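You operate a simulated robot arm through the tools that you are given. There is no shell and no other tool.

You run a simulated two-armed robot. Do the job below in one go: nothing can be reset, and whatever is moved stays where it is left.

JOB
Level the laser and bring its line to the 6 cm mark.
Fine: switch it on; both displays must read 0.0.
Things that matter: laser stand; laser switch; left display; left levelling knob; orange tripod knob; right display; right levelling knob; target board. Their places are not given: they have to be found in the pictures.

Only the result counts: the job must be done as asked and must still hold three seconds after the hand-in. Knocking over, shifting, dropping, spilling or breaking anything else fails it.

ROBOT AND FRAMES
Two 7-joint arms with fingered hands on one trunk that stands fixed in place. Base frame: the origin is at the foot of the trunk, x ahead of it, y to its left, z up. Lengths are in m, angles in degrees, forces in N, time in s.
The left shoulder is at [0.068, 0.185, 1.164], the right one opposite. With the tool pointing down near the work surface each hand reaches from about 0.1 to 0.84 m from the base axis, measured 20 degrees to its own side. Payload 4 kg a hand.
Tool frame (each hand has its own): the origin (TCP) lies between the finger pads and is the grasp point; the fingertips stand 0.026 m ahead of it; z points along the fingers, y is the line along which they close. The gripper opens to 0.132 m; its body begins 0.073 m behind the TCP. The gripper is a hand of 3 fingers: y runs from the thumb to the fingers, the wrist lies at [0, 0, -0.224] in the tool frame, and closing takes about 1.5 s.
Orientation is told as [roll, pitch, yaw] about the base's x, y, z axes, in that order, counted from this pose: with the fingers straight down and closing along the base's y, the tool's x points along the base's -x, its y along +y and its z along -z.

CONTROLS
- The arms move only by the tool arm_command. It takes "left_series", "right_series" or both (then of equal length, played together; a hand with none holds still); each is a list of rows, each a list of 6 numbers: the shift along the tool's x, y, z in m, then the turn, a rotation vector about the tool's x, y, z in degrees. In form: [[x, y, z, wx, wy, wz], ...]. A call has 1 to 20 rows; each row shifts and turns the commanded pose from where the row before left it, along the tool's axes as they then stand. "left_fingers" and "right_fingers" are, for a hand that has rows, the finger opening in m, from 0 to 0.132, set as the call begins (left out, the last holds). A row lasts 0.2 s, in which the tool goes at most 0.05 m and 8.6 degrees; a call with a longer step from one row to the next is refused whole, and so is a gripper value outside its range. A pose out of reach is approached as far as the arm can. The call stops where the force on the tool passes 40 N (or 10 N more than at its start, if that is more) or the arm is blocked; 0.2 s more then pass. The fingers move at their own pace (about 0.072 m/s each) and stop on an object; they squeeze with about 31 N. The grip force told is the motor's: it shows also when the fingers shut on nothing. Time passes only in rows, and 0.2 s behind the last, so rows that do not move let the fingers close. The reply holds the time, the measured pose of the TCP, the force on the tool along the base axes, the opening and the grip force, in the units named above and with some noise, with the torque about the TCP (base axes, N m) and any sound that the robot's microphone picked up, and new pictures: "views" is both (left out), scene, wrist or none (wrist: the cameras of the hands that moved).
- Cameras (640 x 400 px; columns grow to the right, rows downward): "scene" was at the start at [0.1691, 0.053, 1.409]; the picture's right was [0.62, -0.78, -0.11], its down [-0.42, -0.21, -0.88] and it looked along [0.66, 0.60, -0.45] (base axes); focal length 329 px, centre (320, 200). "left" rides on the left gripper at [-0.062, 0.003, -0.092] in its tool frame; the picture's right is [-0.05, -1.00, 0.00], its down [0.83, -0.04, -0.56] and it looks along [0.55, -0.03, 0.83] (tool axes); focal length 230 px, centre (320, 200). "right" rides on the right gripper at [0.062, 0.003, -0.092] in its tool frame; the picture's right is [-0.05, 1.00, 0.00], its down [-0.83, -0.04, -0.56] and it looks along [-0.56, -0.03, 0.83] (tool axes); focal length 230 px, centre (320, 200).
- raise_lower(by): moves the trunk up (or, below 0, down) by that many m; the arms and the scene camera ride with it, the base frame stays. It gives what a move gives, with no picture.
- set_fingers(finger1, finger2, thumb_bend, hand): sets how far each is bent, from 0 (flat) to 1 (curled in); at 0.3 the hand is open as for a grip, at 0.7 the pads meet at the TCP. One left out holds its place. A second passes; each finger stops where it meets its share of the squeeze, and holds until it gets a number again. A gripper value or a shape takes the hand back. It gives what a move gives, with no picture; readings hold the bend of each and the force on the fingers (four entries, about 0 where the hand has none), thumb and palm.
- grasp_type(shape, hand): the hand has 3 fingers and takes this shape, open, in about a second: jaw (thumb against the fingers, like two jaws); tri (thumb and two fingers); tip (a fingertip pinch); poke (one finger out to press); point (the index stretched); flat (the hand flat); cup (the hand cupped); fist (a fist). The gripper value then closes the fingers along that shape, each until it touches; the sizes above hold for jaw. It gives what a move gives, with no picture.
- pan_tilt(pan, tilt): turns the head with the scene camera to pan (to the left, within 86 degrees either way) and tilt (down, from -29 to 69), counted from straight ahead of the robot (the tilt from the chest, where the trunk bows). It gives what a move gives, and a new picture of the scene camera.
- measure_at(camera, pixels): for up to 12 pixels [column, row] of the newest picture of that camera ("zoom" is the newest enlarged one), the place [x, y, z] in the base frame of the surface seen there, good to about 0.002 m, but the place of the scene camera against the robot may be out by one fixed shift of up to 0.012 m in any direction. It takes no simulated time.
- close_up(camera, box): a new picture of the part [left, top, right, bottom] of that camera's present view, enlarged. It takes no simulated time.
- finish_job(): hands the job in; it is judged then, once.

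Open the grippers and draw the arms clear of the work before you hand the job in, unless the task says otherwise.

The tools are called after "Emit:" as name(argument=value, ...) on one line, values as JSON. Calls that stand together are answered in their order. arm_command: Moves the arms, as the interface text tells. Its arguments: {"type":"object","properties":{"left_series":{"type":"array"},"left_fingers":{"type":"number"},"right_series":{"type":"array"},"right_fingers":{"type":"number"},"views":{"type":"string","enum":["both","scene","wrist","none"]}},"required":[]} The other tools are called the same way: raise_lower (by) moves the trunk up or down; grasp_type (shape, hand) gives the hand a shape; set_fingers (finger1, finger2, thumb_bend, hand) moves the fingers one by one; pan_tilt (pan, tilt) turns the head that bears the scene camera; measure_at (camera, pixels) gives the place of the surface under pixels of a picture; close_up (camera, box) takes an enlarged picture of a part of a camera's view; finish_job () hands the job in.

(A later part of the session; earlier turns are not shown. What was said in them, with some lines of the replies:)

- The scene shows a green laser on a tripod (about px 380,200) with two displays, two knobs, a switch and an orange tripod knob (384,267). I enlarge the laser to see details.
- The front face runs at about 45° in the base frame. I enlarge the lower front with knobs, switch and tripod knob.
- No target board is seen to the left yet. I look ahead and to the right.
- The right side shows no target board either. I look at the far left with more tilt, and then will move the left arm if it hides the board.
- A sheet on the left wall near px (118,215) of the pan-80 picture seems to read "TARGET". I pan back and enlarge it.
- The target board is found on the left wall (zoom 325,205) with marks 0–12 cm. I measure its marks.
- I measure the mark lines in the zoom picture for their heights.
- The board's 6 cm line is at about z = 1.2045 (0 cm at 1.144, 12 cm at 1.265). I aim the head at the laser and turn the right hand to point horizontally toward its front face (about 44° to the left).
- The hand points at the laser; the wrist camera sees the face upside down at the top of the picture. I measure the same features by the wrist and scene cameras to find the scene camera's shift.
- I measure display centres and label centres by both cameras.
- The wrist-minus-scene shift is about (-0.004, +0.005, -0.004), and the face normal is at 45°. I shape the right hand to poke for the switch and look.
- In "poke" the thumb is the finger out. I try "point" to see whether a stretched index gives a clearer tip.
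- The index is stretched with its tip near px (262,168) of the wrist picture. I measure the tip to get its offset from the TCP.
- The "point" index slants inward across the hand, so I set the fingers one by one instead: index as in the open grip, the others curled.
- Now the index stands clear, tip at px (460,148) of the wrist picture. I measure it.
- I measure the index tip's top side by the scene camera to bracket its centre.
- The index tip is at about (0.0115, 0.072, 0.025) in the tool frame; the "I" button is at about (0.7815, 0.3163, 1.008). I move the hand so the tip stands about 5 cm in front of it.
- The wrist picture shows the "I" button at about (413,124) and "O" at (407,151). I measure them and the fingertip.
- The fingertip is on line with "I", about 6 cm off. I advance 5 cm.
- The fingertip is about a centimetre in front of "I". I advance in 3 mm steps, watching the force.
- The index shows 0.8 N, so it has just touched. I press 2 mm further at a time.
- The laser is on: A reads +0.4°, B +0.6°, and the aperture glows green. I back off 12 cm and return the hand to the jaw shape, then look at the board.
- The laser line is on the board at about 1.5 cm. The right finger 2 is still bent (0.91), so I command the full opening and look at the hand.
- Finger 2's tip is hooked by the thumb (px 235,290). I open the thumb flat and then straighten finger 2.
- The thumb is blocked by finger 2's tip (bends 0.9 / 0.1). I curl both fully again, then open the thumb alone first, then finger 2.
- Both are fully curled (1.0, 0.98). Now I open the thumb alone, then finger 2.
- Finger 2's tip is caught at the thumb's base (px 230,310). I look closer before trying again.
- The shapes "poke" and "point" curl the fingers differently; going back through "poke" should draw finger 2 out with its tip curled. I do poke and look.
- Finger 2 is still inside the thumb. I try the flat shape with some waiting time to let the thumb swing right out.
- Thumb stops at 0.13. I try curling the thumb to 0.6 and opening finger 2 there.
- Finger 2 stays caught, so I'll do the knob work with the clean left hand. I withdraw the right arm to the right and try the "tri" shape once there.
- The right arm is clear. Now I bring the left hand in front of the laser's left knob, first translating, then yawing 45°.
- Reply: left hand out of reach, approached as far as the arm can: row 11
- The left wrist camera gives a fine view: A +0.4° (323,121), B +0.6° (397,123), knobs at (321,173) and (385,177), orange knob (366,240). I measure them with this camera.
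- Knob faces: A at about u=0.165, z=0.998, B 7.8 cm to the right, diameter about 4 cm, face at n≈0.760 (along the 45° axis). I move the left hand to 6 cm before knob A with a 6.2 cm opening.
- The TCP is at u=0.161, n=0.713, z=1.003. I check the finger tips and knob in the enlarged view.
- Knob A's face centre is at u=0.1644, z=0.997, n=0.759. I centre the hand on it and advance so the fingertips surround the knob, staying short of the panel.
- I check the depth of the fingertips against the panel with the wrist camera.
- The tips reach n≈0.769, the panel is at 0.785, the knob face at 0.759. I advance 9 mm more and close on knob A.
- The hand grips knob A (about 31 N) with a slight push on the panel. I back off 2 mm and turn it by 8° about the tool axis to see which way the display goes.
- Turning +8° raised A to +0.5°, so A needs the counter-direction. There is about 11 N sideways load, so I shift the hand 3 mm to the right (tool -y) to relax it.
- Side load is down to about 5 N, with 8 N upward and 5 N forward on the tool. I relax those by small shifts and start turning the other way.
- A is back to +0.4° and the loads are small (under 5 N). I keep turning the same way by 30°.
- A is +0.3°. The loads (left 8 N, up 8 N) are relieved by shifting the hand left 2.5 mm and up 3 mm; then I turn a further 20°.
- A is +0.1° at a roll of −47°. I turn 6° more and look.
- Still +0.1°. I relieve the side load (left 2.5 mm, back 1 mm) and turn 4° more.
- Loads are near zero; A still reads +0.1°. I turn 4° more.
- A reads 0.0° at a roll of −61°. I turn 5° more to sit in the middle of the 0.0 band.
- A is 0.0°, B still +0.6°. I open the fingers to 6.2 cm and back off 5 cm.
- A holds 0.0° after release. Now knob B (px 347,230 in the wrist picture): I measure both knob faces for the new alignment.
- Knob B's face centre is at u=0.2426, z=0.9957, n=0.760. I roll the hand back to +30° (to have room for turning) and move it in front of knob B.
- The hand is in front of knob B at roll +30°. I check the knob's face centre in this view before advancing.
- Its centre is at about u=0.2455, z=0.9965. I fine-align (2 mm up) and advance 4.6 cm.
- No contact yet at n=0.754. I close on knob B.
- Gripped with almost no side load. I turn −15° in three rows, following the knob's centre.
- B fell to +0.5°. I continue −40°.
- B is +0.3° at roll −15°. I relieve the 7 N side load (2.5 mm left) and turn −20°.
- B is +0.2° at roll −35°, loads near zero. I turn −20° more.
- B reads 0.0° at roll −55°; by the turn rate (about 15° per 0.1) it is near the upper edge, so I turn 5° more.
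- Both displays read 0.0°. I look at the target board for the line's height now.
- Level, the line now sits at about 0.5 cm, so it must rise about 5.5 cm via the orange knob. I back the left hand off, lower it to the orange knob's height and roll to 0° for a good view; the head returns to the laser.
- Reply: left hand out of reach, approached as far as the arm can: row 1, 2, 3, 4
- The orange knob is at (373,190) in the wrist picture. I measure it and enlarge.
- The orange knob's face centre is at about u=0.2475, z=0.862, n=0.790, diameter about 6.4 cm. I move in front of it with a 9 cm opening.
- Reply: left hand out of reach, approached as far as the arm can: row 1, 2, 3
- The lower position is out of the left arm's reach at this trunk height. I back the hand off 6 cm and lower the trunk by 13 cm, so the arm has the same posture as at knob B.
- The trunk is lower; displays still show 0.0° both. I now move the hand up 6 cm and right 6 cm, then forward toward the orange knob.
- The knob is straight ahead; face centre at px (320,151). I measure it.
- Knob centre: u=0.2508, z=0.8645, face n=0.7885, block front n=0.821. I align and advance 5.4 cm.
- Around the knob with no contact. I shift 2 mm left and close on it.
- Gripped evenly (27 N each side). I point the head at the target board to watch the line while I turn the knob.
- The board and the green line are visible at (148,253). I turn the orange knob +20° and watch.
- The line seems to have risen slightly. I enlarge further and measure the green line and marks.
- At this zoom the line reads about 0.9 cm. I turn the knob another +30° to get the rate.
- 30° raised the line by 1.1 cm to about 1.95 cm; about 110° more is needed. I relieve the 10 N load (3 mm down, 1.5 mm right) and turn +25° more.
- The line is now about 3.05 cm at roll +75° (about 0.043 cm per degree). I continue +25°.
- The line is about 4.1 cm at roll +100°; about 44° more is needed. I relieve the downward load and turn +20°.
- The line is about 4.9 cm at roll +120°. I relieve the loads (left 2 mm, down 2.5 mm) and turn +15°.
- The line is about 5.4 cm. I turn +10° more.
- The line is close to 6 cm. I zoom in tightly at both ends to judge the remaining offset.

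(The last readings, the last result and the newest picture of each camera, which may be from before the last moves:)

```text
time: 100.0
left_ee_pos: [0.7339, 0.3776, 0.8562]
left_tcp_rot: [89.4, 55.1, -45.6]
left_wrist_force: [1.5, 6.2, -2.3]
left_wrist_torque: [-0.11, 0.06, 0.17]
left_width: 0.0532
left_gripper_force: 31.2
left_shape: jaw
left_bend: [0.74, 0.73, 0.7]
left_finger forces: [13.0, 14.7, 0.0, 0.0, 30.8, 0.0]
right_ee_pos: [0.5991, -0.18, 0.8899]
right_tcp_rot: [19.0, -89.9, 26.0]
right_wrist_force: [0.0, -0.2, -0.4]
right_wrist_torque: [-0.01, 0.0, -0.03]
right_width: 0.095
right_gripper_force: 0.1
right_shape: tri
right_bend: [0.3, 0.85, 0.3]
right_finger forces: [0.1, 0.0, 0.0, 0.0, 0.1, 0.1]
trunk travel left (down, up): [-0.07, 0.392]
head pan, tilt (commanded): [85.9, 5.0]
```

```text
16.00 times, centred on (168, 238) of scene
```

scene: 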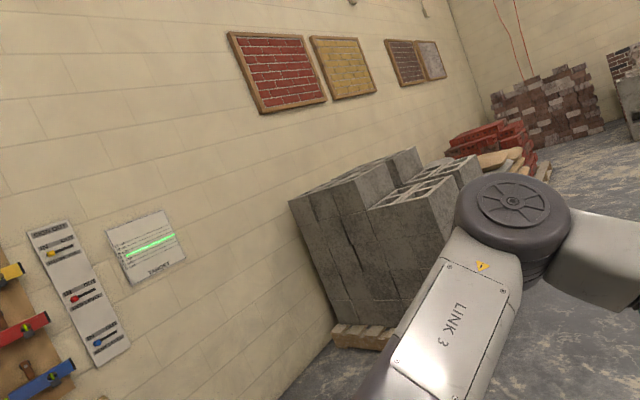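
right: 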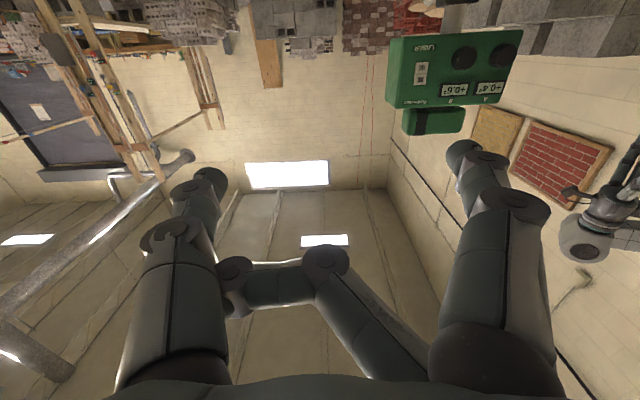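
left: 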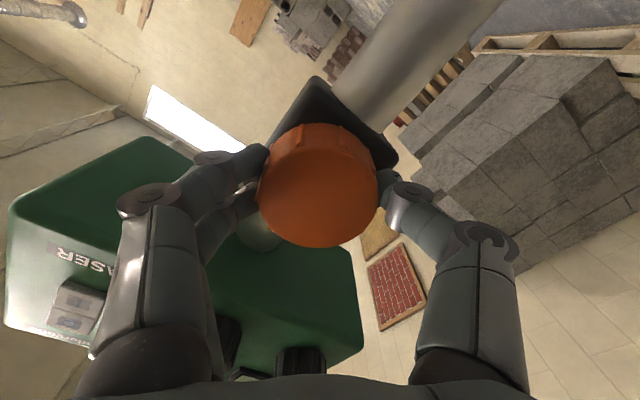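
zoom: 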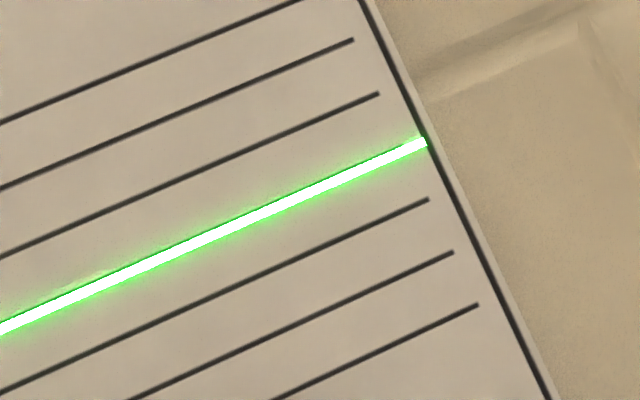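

The green line lies about 1.2 mm under the 6 cm mark (a dark edge peeks out above it), level at both ends. I turn +3°.

Emit:
arm_command(left_series=[[0, 0, 0, 0, 0, 3], [0, 0, 0, 0, 0, 0]], views="scene")

Emit:
close_up(camera="scene", box=[152, 228, 184, 248])

Emit:
close_up(camera="scene", box=[122, 240, 154, 260])

```text
time: 100.6
left_ee_pos: [0.7328, 0.3775, 0.8551]
left_tcp_rot: [89.3, 58.0, -45.7]
left_wrist_force: [-0.2, 6.2, -2.9]
left_wrist_torque: [-0.09, 0.01, 0.2]
left_width: 0.0536
left_gripper_force: 30.6
left_shape: jaw
left_bend: [0.74, 0.73, 0.7]
left_finger forces: [12.5, 14.0, 0.0, 0.0, 31.7, 0.0]
right_ee_pos: [0.5976, -0.1795, 0.8891]
right_tcp_rot: [13.5, -89.8, 31.6]
right_wrist_force: [0.0, -0.3, 0.7]
right_wrist_torque: [0.01, 0.02, -0.01]
right_width: 0.095
right_gripper_force: 0.0
right_shape: tri
right_bend: [0.3, 0.84, 0.3]
right_finger forces: [0.0, 0.0, 0.0, 0.0, 0.0, 0.0]
trunk travel left (down, up): [-0.07, 0.392]
head pan, tilt (commanded): [85.9, 5.0]
```

scene: 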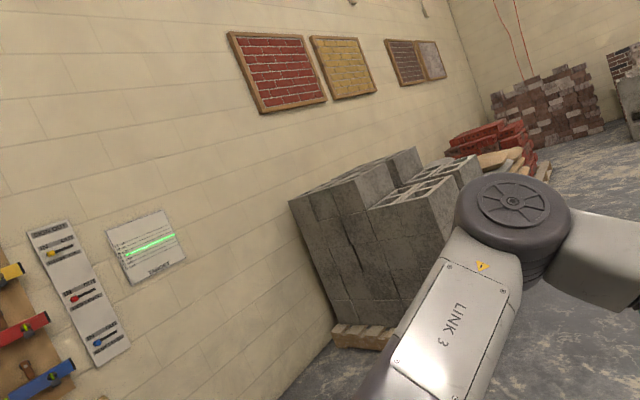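

```text
16.00 times, centred on (168, 238) of scene
```

zoom: 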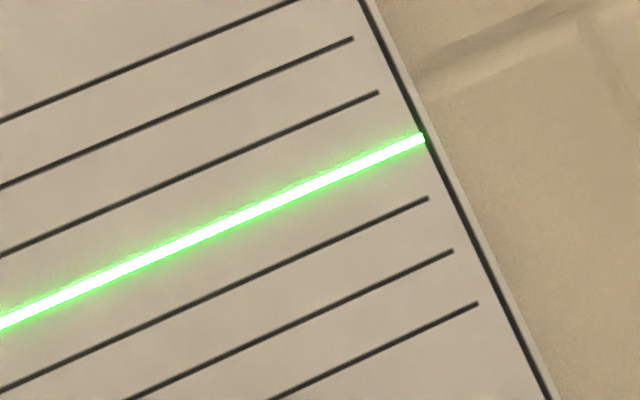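

```text
16.00 times, centred on (138, 250) of scene
```

zoom: 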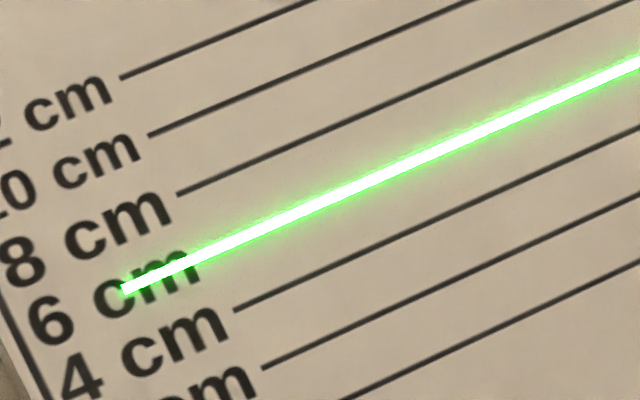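

The line now covers the 6 cm mark. I release the knob and back off, then re-check.

Emit:
arm_command(left_series=[[0, 0, 0, 0, 0, 0], [0, 0, 0, 0, 0, 0], [0, 0, 0, 0, 0, 0], [0, 0, 0, 0, 0, 0], [0, 0, -0.015, 0, 0, 0], [0, 0, -0.015, 0, 0, 0], [0, 0, -0.02, 0, 0, 0]], left_fingers=0.09, views="both")

Emit:
close_up(camera="scene", box=[152, 228, 184, 248])

Emit:
close_up(camera="scene", box=[122, 240, 154, 260])

```text
time: 102.2
left_ee_pos: [0.6979, 0.3401, 0.8556]
left_tcp_rot: [89.4, 58.0, -45.6]
left_wrist_force: [-0.1, 0.5, 0.2]
left_wrist_torque: [-0.01, 0.01, -0.01]
left_width: 0.0898
left_gripper_force: 0.1
left_shape: jaw
left_bend: [0.69, 0.69, 0.66]
left_finger forces: [0.1, 0.0, 0.1, 0.0, 0.1, 0.0]
right_ee_pos: [0.5988, -0.1812, 0.8884]
right_tcp_rot: [45.8, -89.9, -0.7]
right_wrist_force: [0.1, 0.5, -0.3]
right_wrist_torque: [-0.02, 0.01, 0.02]
right_width: 0.095
right_gripper_force: 0.1
right_shape: tri
right_bend: [0.3, 0.84, 0.3]
right_finger forces: [0.0, 0.0, 0.0, 0.1, 0.0, 0.1]
trunk travel left (down, up): [-0.07, 0.392]
head pan, tilt (commanded): [85.9, 5.0]
```

scene: 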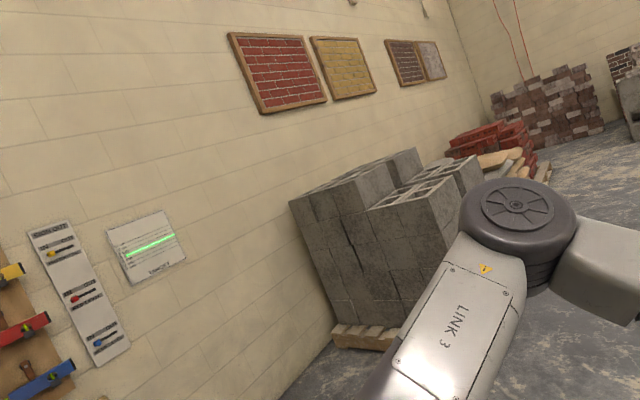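
left: 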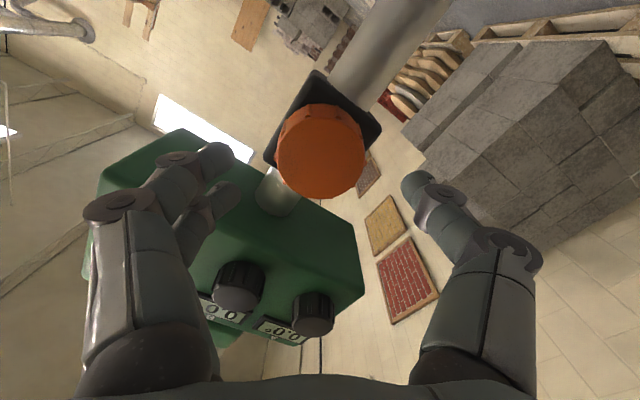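

```text
16.00 times, centred on (168, 238) of scene
```

zoom: 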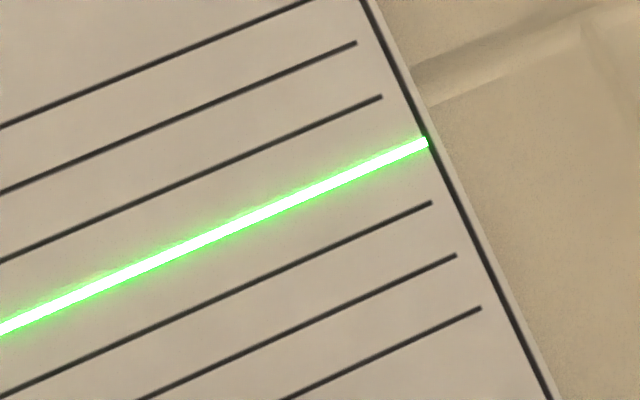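

```text
16.00 times, centred on (138, 250) of scene
```

zoom: 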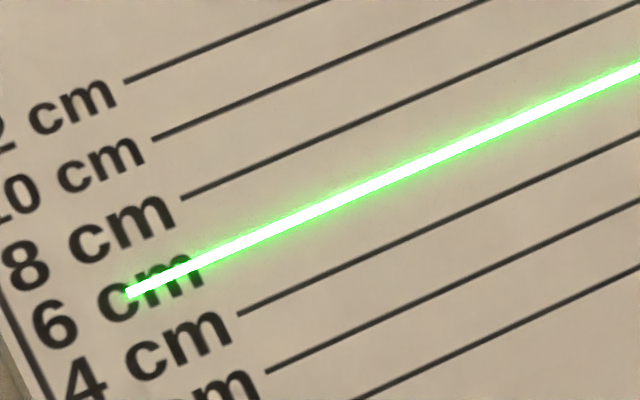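

The line stays on the 6 cm mark after release. I back the left hand off a bit more and roll it back to 0°.

Emit:
arm_command(left_series=[[0, 0, -0.03, 0, 0, 0], [0, 0, 0, 0, 0, -8], [0, 0, 0, 0, 0, -8], [0, 0, 0, 0, 0, -8], [0, 0, 0, 0, 0, -8], [0, 0, 0, 0, 0, -8], [0, 0, 0, 0, 0, -8], [0, 0, 0, 0, 0, -8], [0, 0, 0, 0, 0, -8], [0, 0, 0, 0, 0, -8], [0, 0, 0, 0, 0, -8], [0, 0, 0, 0, 0, -8], [0, 0, 0, 0, 0, -8], [0, 0, 0, 0, 0, -8], [0, 0, 0, 0, 0, -8], [0, 0, 0, 0, 0, -8], [0, 0, 0, 0, 0, -8], [0, 0, 0, 0, 0, -8], [0, 0, 0, 0, 0, -8], [0, 0, 0, 0, 0, -4]], views="wrist")

Emit:
pan_tilt(pan=30, tilt=10)

Emit:
close_up(camera="scene", box=[200, 0, 440, 200])

```text
time: 106.4
left_ee_pos: [0.678, 0.3212, 0.8564]
left_tcp_rot: [-14.6, -89.6, 59.5]
left_wrist_force: [0.1, 0.3, -0.2]
left_wrist_torque: [0.0, -0.01, 0.0]
left_width: 0.0894
left_gripper_force: 0.0
left_shape: jaw
left_bend: [0.69, 0.69, 0.66]
left_finger forces: [0.0, 0.0, 0.1, 0.0, 0.1, 0.0]
right_ee_pos: [0.5979, -0.1812, 0.8896]
right_tcp_rot: [40.0, -89.9, 5.1]
right_wrist_force: [0.0, 0.3, 0.1]
right_wrist_torque: [-0.02, -0.01, -0.04]
right_width: 0.095
right_gripper_force: 0.1
right_shape: tri
right_bend: [0.3, 0.84, 0.3]
right_finger forces: [0.0, 0.0, 0.0, 0.0, 0.0, 0.0]
trunk travel left (down, up): [-0.07, 0.392]
head pan, tilt (commanded): [85.9, 5.0]
```

left: 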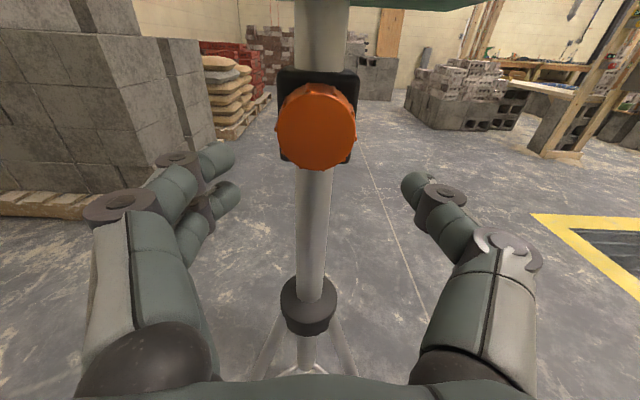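

```text
time: 107.6
left_ee_pos: [0.6775, 0.3197, 0.8565]
left_tcp_rot: [8.4, -89.6, 36.5]
left_wrist_force: [-0.8, -0.7, -1.0]
left_wrist_torque: [0.01, 0.01, -0.02]
left_width: 0.0896
left_gripper_force: 0.1
left_shape: jaw
left_bend: [0.69, 0.69, 0.66]
left_finger forces: [0.0, 0.0, 0.1, 0.1, 0.0, 0.0]
right_ee_pos: [0.5981, -0.1818, 0.8889]
right_tcp_rot: [39.1, -89.9, 6.0]
right_wrist_force: [0.3, 0.8, 0.6]
right_wrist_torque: [0.05, -0.01, 0.02]
right_width: 0.0951
right_gripper_force: 0.1
right_shape: tri
right_bend: [0.3, 0.84, 0.3]
right_finger forces: [0.0, 0.0, 0.1, 0.0, 0.1, 0.1]
trunk travel left (down, up): [-0.07, 0.392]
head pan, tilt (commanded): [30.0, 10.0]
```

scene: 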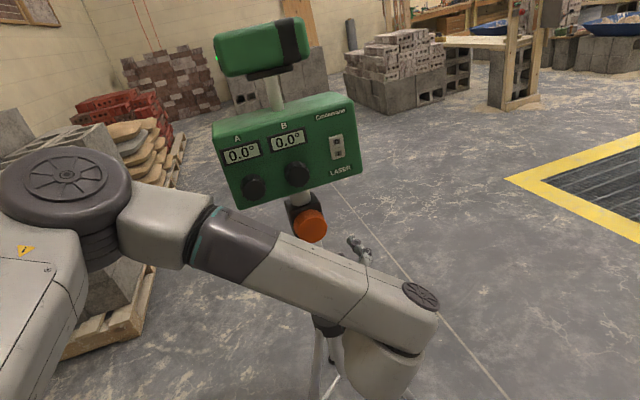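

```text
2.00 times, centred on (320, 100) of scene
```

zoom: 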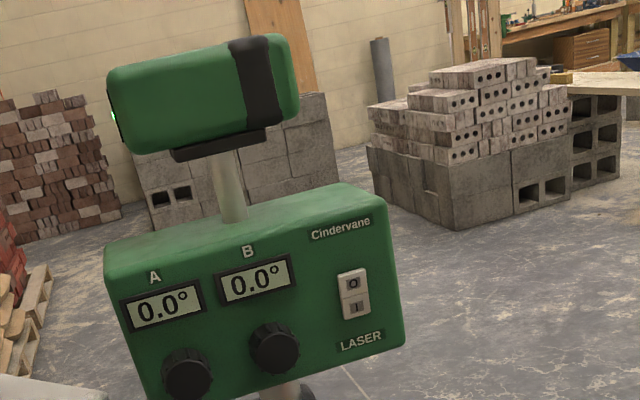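

Both displays read 0.0° and the laser is on. Now I withdraw the left arm: back, left and up away from the stand.

Emit:
arm_command(left_series=[[0, 0, -0.02, 0, 0, 0], [-0.018, 0.018, -0.012, 0, 0, 0], [-0.018, 0.018, -0.012, 0, 0, 0], [-0.018, 0.018, -0.012, 0, 0, 0], [-0.018, 0.018, -0.01, 0, 0, 0]], views="both")

```text
time: 108.8
left_ee_pos: [0.5799, 0.3271, 0.9309]
left_tcp_rot: [-6.4, -89.6, 51.4]
left_wrist_force: [-0.7, 0.5, -0.4]
left_wrist_torque: [-0.01, -0.01, 0.0]
left_width: 0.0899
left_gripper_force: 0.0
left_shape: jaw
left_bend: [0.69, 0.69, 0.66]
left_finger forces: [0.0, 0.0, 0.0, 0.1, 0.0, 0.0]
left hand out of reach, approached as far as the arm can: row 3
right_ee_pos: [0.5982, -0.1817, 0.8889]
right_tcp_rot: [29.5, -89.9, 15.5]
right_wrist_force: [0.6, 0.5, 0.5]
right_wrist_torque: [0.0, 0.03, 0.02]
right_width: 0.095
right_gripper_force: 0.1
right_shape: tri
right_bend: [0.3, 0.84, 0.3]
right_finger forces: [0.0, 0.1, 0.0, 0.0, 0.1, 0.1]
trunk travel left (down, up): [-0.07, 0.392]
head pan, tilt (commanded): [30.0, 10.0]
```

scene: 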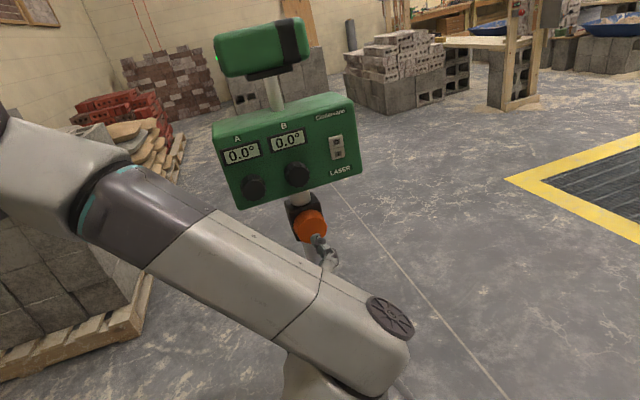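
left: 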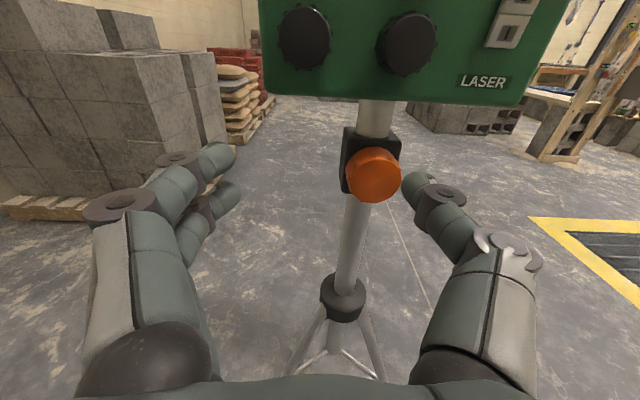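

The left hand is 12 cm before the knobs. I pitch the fingers down while drawing back further.

Emit:
arm_command(left_series=[[0, 0, 0, 0, 8.2, 0], [0, 0, 0, 0, 8.2, 0], [0, 0, 0, 0, 8.2, 0], [0.0042, 0, -0.0091, 0, 8.2, 0], [0.0081, 0, -0.0126, 0, 8.2, 0], [0.0098, 0, -0.0113, 0, 8.2, 0], [0.0114, 0, -0.0098, 0, 8.2, 0], [0.0126, 0, -0.0081, 0, 8.2, 0], [0.0137, 0, -0.0062, 0, 8.2, 0], [0.0144, 0, -0.0042, 0, 8.2, 0], [0.0149, 0, -0.0021, 0, 8, 0], [0.02, 0, 0, 0, 0, 0], [0.02, 0, 0, 0, 0, 0], [0.02, 0, 0, 0, 0, 0]], left_fingers=0.132, views="both")

```text
time: 111.8
left_ee_pos: [0.4574, 0.2029, 0.931]
left_tcp_rot: [0.0, 0.4, 44.8]
left_wrist_force: [-0.5, -0.4, -0.5]
left_wrist_torque: [0.01, 0.04, -0.05]
left_width: 0.1321
left_gripper_force: 0.0
left_shape: jaw
left_bend: [0.3, 0.3, 0.3]
left_finger forces: [0.1, 0.0, 0.0, 0.0, 0.0, 0.0]
right_ee_pos: [0.5974, -0.181, 0.8893]
right_tcp_rot: [67.7, -89.8, -22.7]
right_wrist_force: [-0.7, -0.4, 0.4]
right_wrist_torque: [0.05, 0.02, 0.01]
right_width: 0.0952
right_gripper_force: 0.0
right_shape: tri
right_bend: [0.3, 0.84, 0.3]
right_finger forces: [0.0, 0.0, 0.0, 0.1, 0.1, 0.0]
trunk travel left (down, up): [-0.07, 0.392]
head pan, tilt (commanded): [30.0, 10.0]
```

scene: 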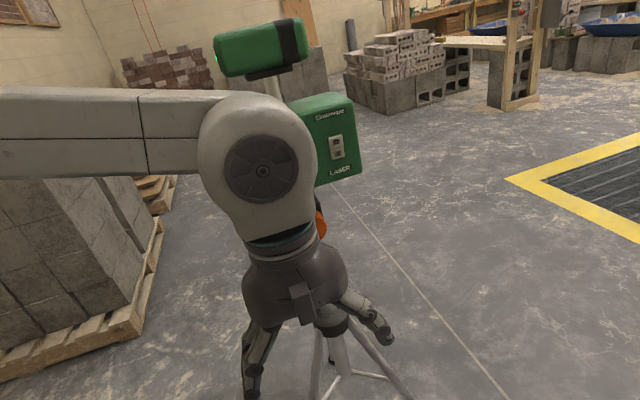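
left: 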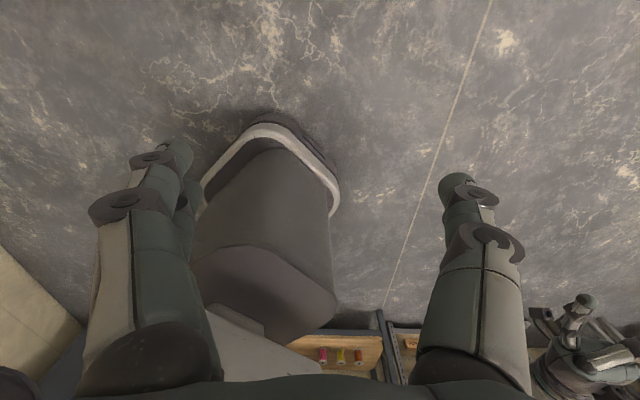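

The left arm is clear (25 cm from the stand). I check the displays with the right wrist camera and the board with the head camera.

Emit:
arm_command(right_series=[[0, 0, 0, 0, 0, 0], [0, 0, 0, 0, 0, 0], [0, 0, 0, 0, 0, 0]], views="wrist")

Emit:
pan_tilt(pan=86, tilt=5)

Emit:
close_up(camera="scene", box=[120, 225, 184, 265])

```text
time: 112.6
left_ee_pos: [0.4569, 0.2031, 0.9312]
left_tcp_rot: [0.1, 0.3, 44.9]
left_wrist_force: [0.5, 0.1, -0.5]
left_wrist_torque: [0.03, 0.02, -0.02]
left_width: 0.1318
left_gripper_force: 0.0
left_shape: jaw
left_bend: [0.3, 0.3, 0.3]
left_finger forces: [0.0, 0.0, 0.0, 0.0, 0.0, 0.0]
right_ee_pos: [0.5981, -0.1818, 0.8887]
right_tcp_rot: [40.2, -89.9, 4.7]
right_wrist_force: [0.4, 0.4, 0.5]
right_wrist_torque: [0.01, -0.04, 0.02]
right_width: 0.0951
right_gripper_force: 0.0
right_shape: tri
right_bend: [0.3, 0.84, 0.3]
right_finger forces: [0.1, 0.1, 0.0, 0.0, 0.0, 0.1]
trunk travel left (down, up): [-0.07, 0.392]
head pan, tilt (commanded): [30.0, 10.0]
```

right: 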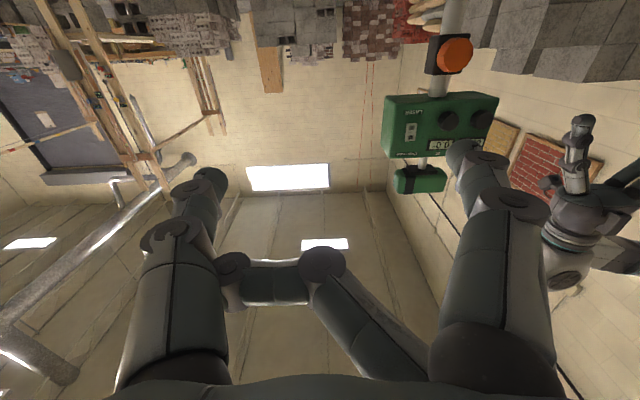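

```text
time: 113.9
left_ee_pos: [0.4578, 0.2039, 0.9295]
left_tcp_rot: [0.0, 0.3, 44.9]
left_wrist_force: [0.4, 0.2, -0.2]
left_wrist_torque: [0.0, 0.01, -0.01]
left_width: 0.1321
left_gripper_force: 0.1
left_shape: jaw
left_bend: [0.3, 0.3, 0.3]
left_finger forces: [0.0, 0.1, 0.0, 0.0, 0.1, 0.0]
right_ee_pos: [0.597, -0.1806, 0.8908]
right_tcp_rot: [37.3, -89.9, 7.6]
right_wrist_force: [0.2, 0.1, -0.6]
right_wrist_torque: [-0.04, 0.0, 0.0]
right_width: 0.0952
right_gripper_force: 0.1
right_shape: tri
right_bend: [0.3, 0.84, 0.3]
right_finger forces: [0.1, 0.0, 0.0, 0.1, 0.1, 0.1]
trunk travel left (down, up): [-0.07, 0.392]
head pan, tilt (commanded): [85.9, 5.0]
```

scene: 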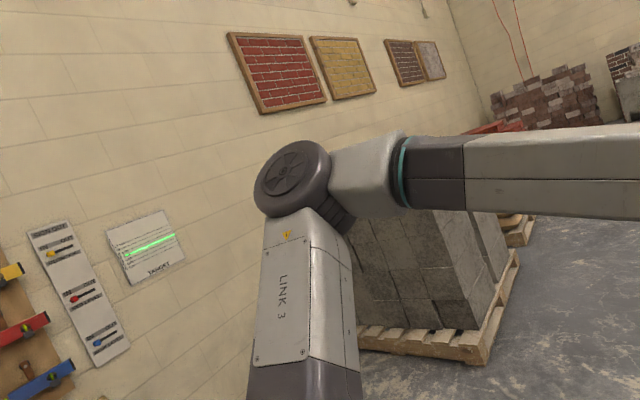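

```text
10.00 times, centred on (152, 245) of scene
```

zoom: 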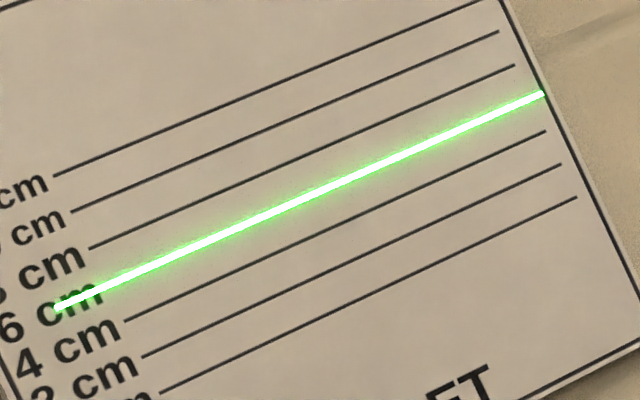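

The line is on the 6 cm mark. I nudge the right hand to uncover display A for the wrist camera and enlarge the displays.

Emit:
arm_command(right_series=[[0, 0.03, 0, -6, 0, 0], [0, 0.03, 0, -6, 0, 0], [0, 0, 0, 0, 0, 0]], right_fingers=0.132, views="wrist")

```text
time: 114.7
left_ee_pos: [0.4569, 0.2032, 0.9311]
left_tcp_rot: [0.0, 0.3, 44.8]
left_wrist_force: [-0.5, -1.0, -0.4]
left_wrist_torque: [0.04, -0.01, 0.0]
left_width: 0.1318
left_gripper_force: 0.3
left_shape: jaw
left_bend: [0.3, 0.3, 0.3]
left_finger forces: [0.0, 0.0, 0.0, 0.1, 0.1, 0.1]
right_ee_pos: [0.5549, -0.141, 0.888]
right_tcp_rot: [20.5, -89.9, 36.6]
right_wrist_force: [0.0, -0.6, -0.7]
right_wrist_torque: [0.0, -0.01, 0.02]
right_width: 0.0948
right_gripper_force: 0.1
right_shape: tri
right_bend: [0.3, 0.84, 0.3]
right_finger forces: [0.0, 0.0, 0.0, 0.0, 0.0, 0.1]
trunk travel left (down, up): [-0.07, 0.392]
head pan, tilt (commanded): [85.9, 5.0]
```

right: 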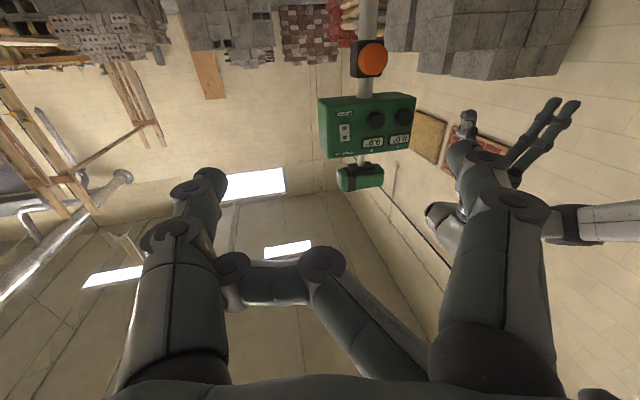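

The displays are now visible at (385,141) in the right wrist picture; I enlarge them for the final reading.

Emit:
close_up(camera="right", box=[310, 85, 430, 165])

Emit:
close_up(camera="scene", box=[152, 228, 184, 248])

```text
5.00 times, centred on (370, 125) of right
```

zoom: 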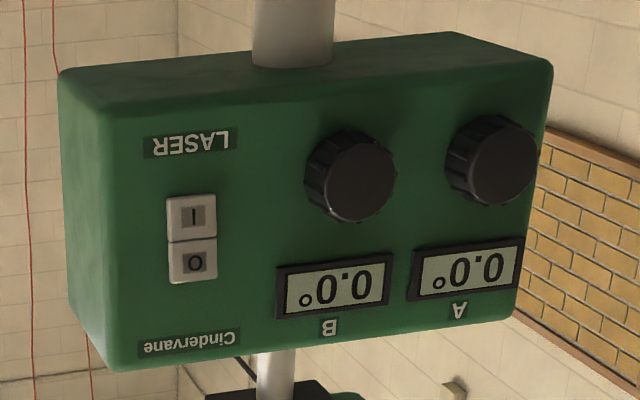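

```text
16.00 times, centred on (168, 238) of scene
```

zoom: 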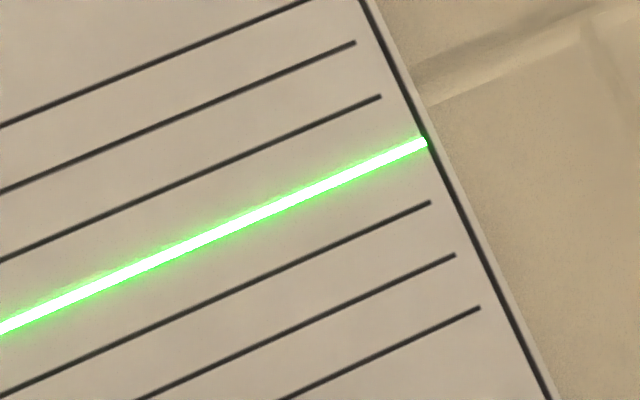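

Displays A and B both read 0.0°, the laser is on, the line lies on the 6 cm mark, and both arms are clear of the stand. I hand the job in.

Emit:
finish_job()

```text
The job is handed in.
```

The laser is on and level: displays A and B both read 0.0°. Its line sits on the 6 cm mark, as near as I could measure, and this held after I released the last knob and moved both arms clear. The job is handed in, but I have no verdict back yet.

- **Contact with the laser:** the fingers pressed the front panel once with about 6 N while I was lining up on the left knob. Turning the knobs put side loads of up to about 11 N on the stand. I saw no sign that the stand had moved.
- **Right hand:** one finger caught on the thumb after I pressed the switch, and I could not free it. That gripper was not fully open at hand-in. I turned all three knobs with the left hand instead.
- **Trunk:** it is still 13 cm lower than at the start. I lowered it so the left hand could reach the orange knob.
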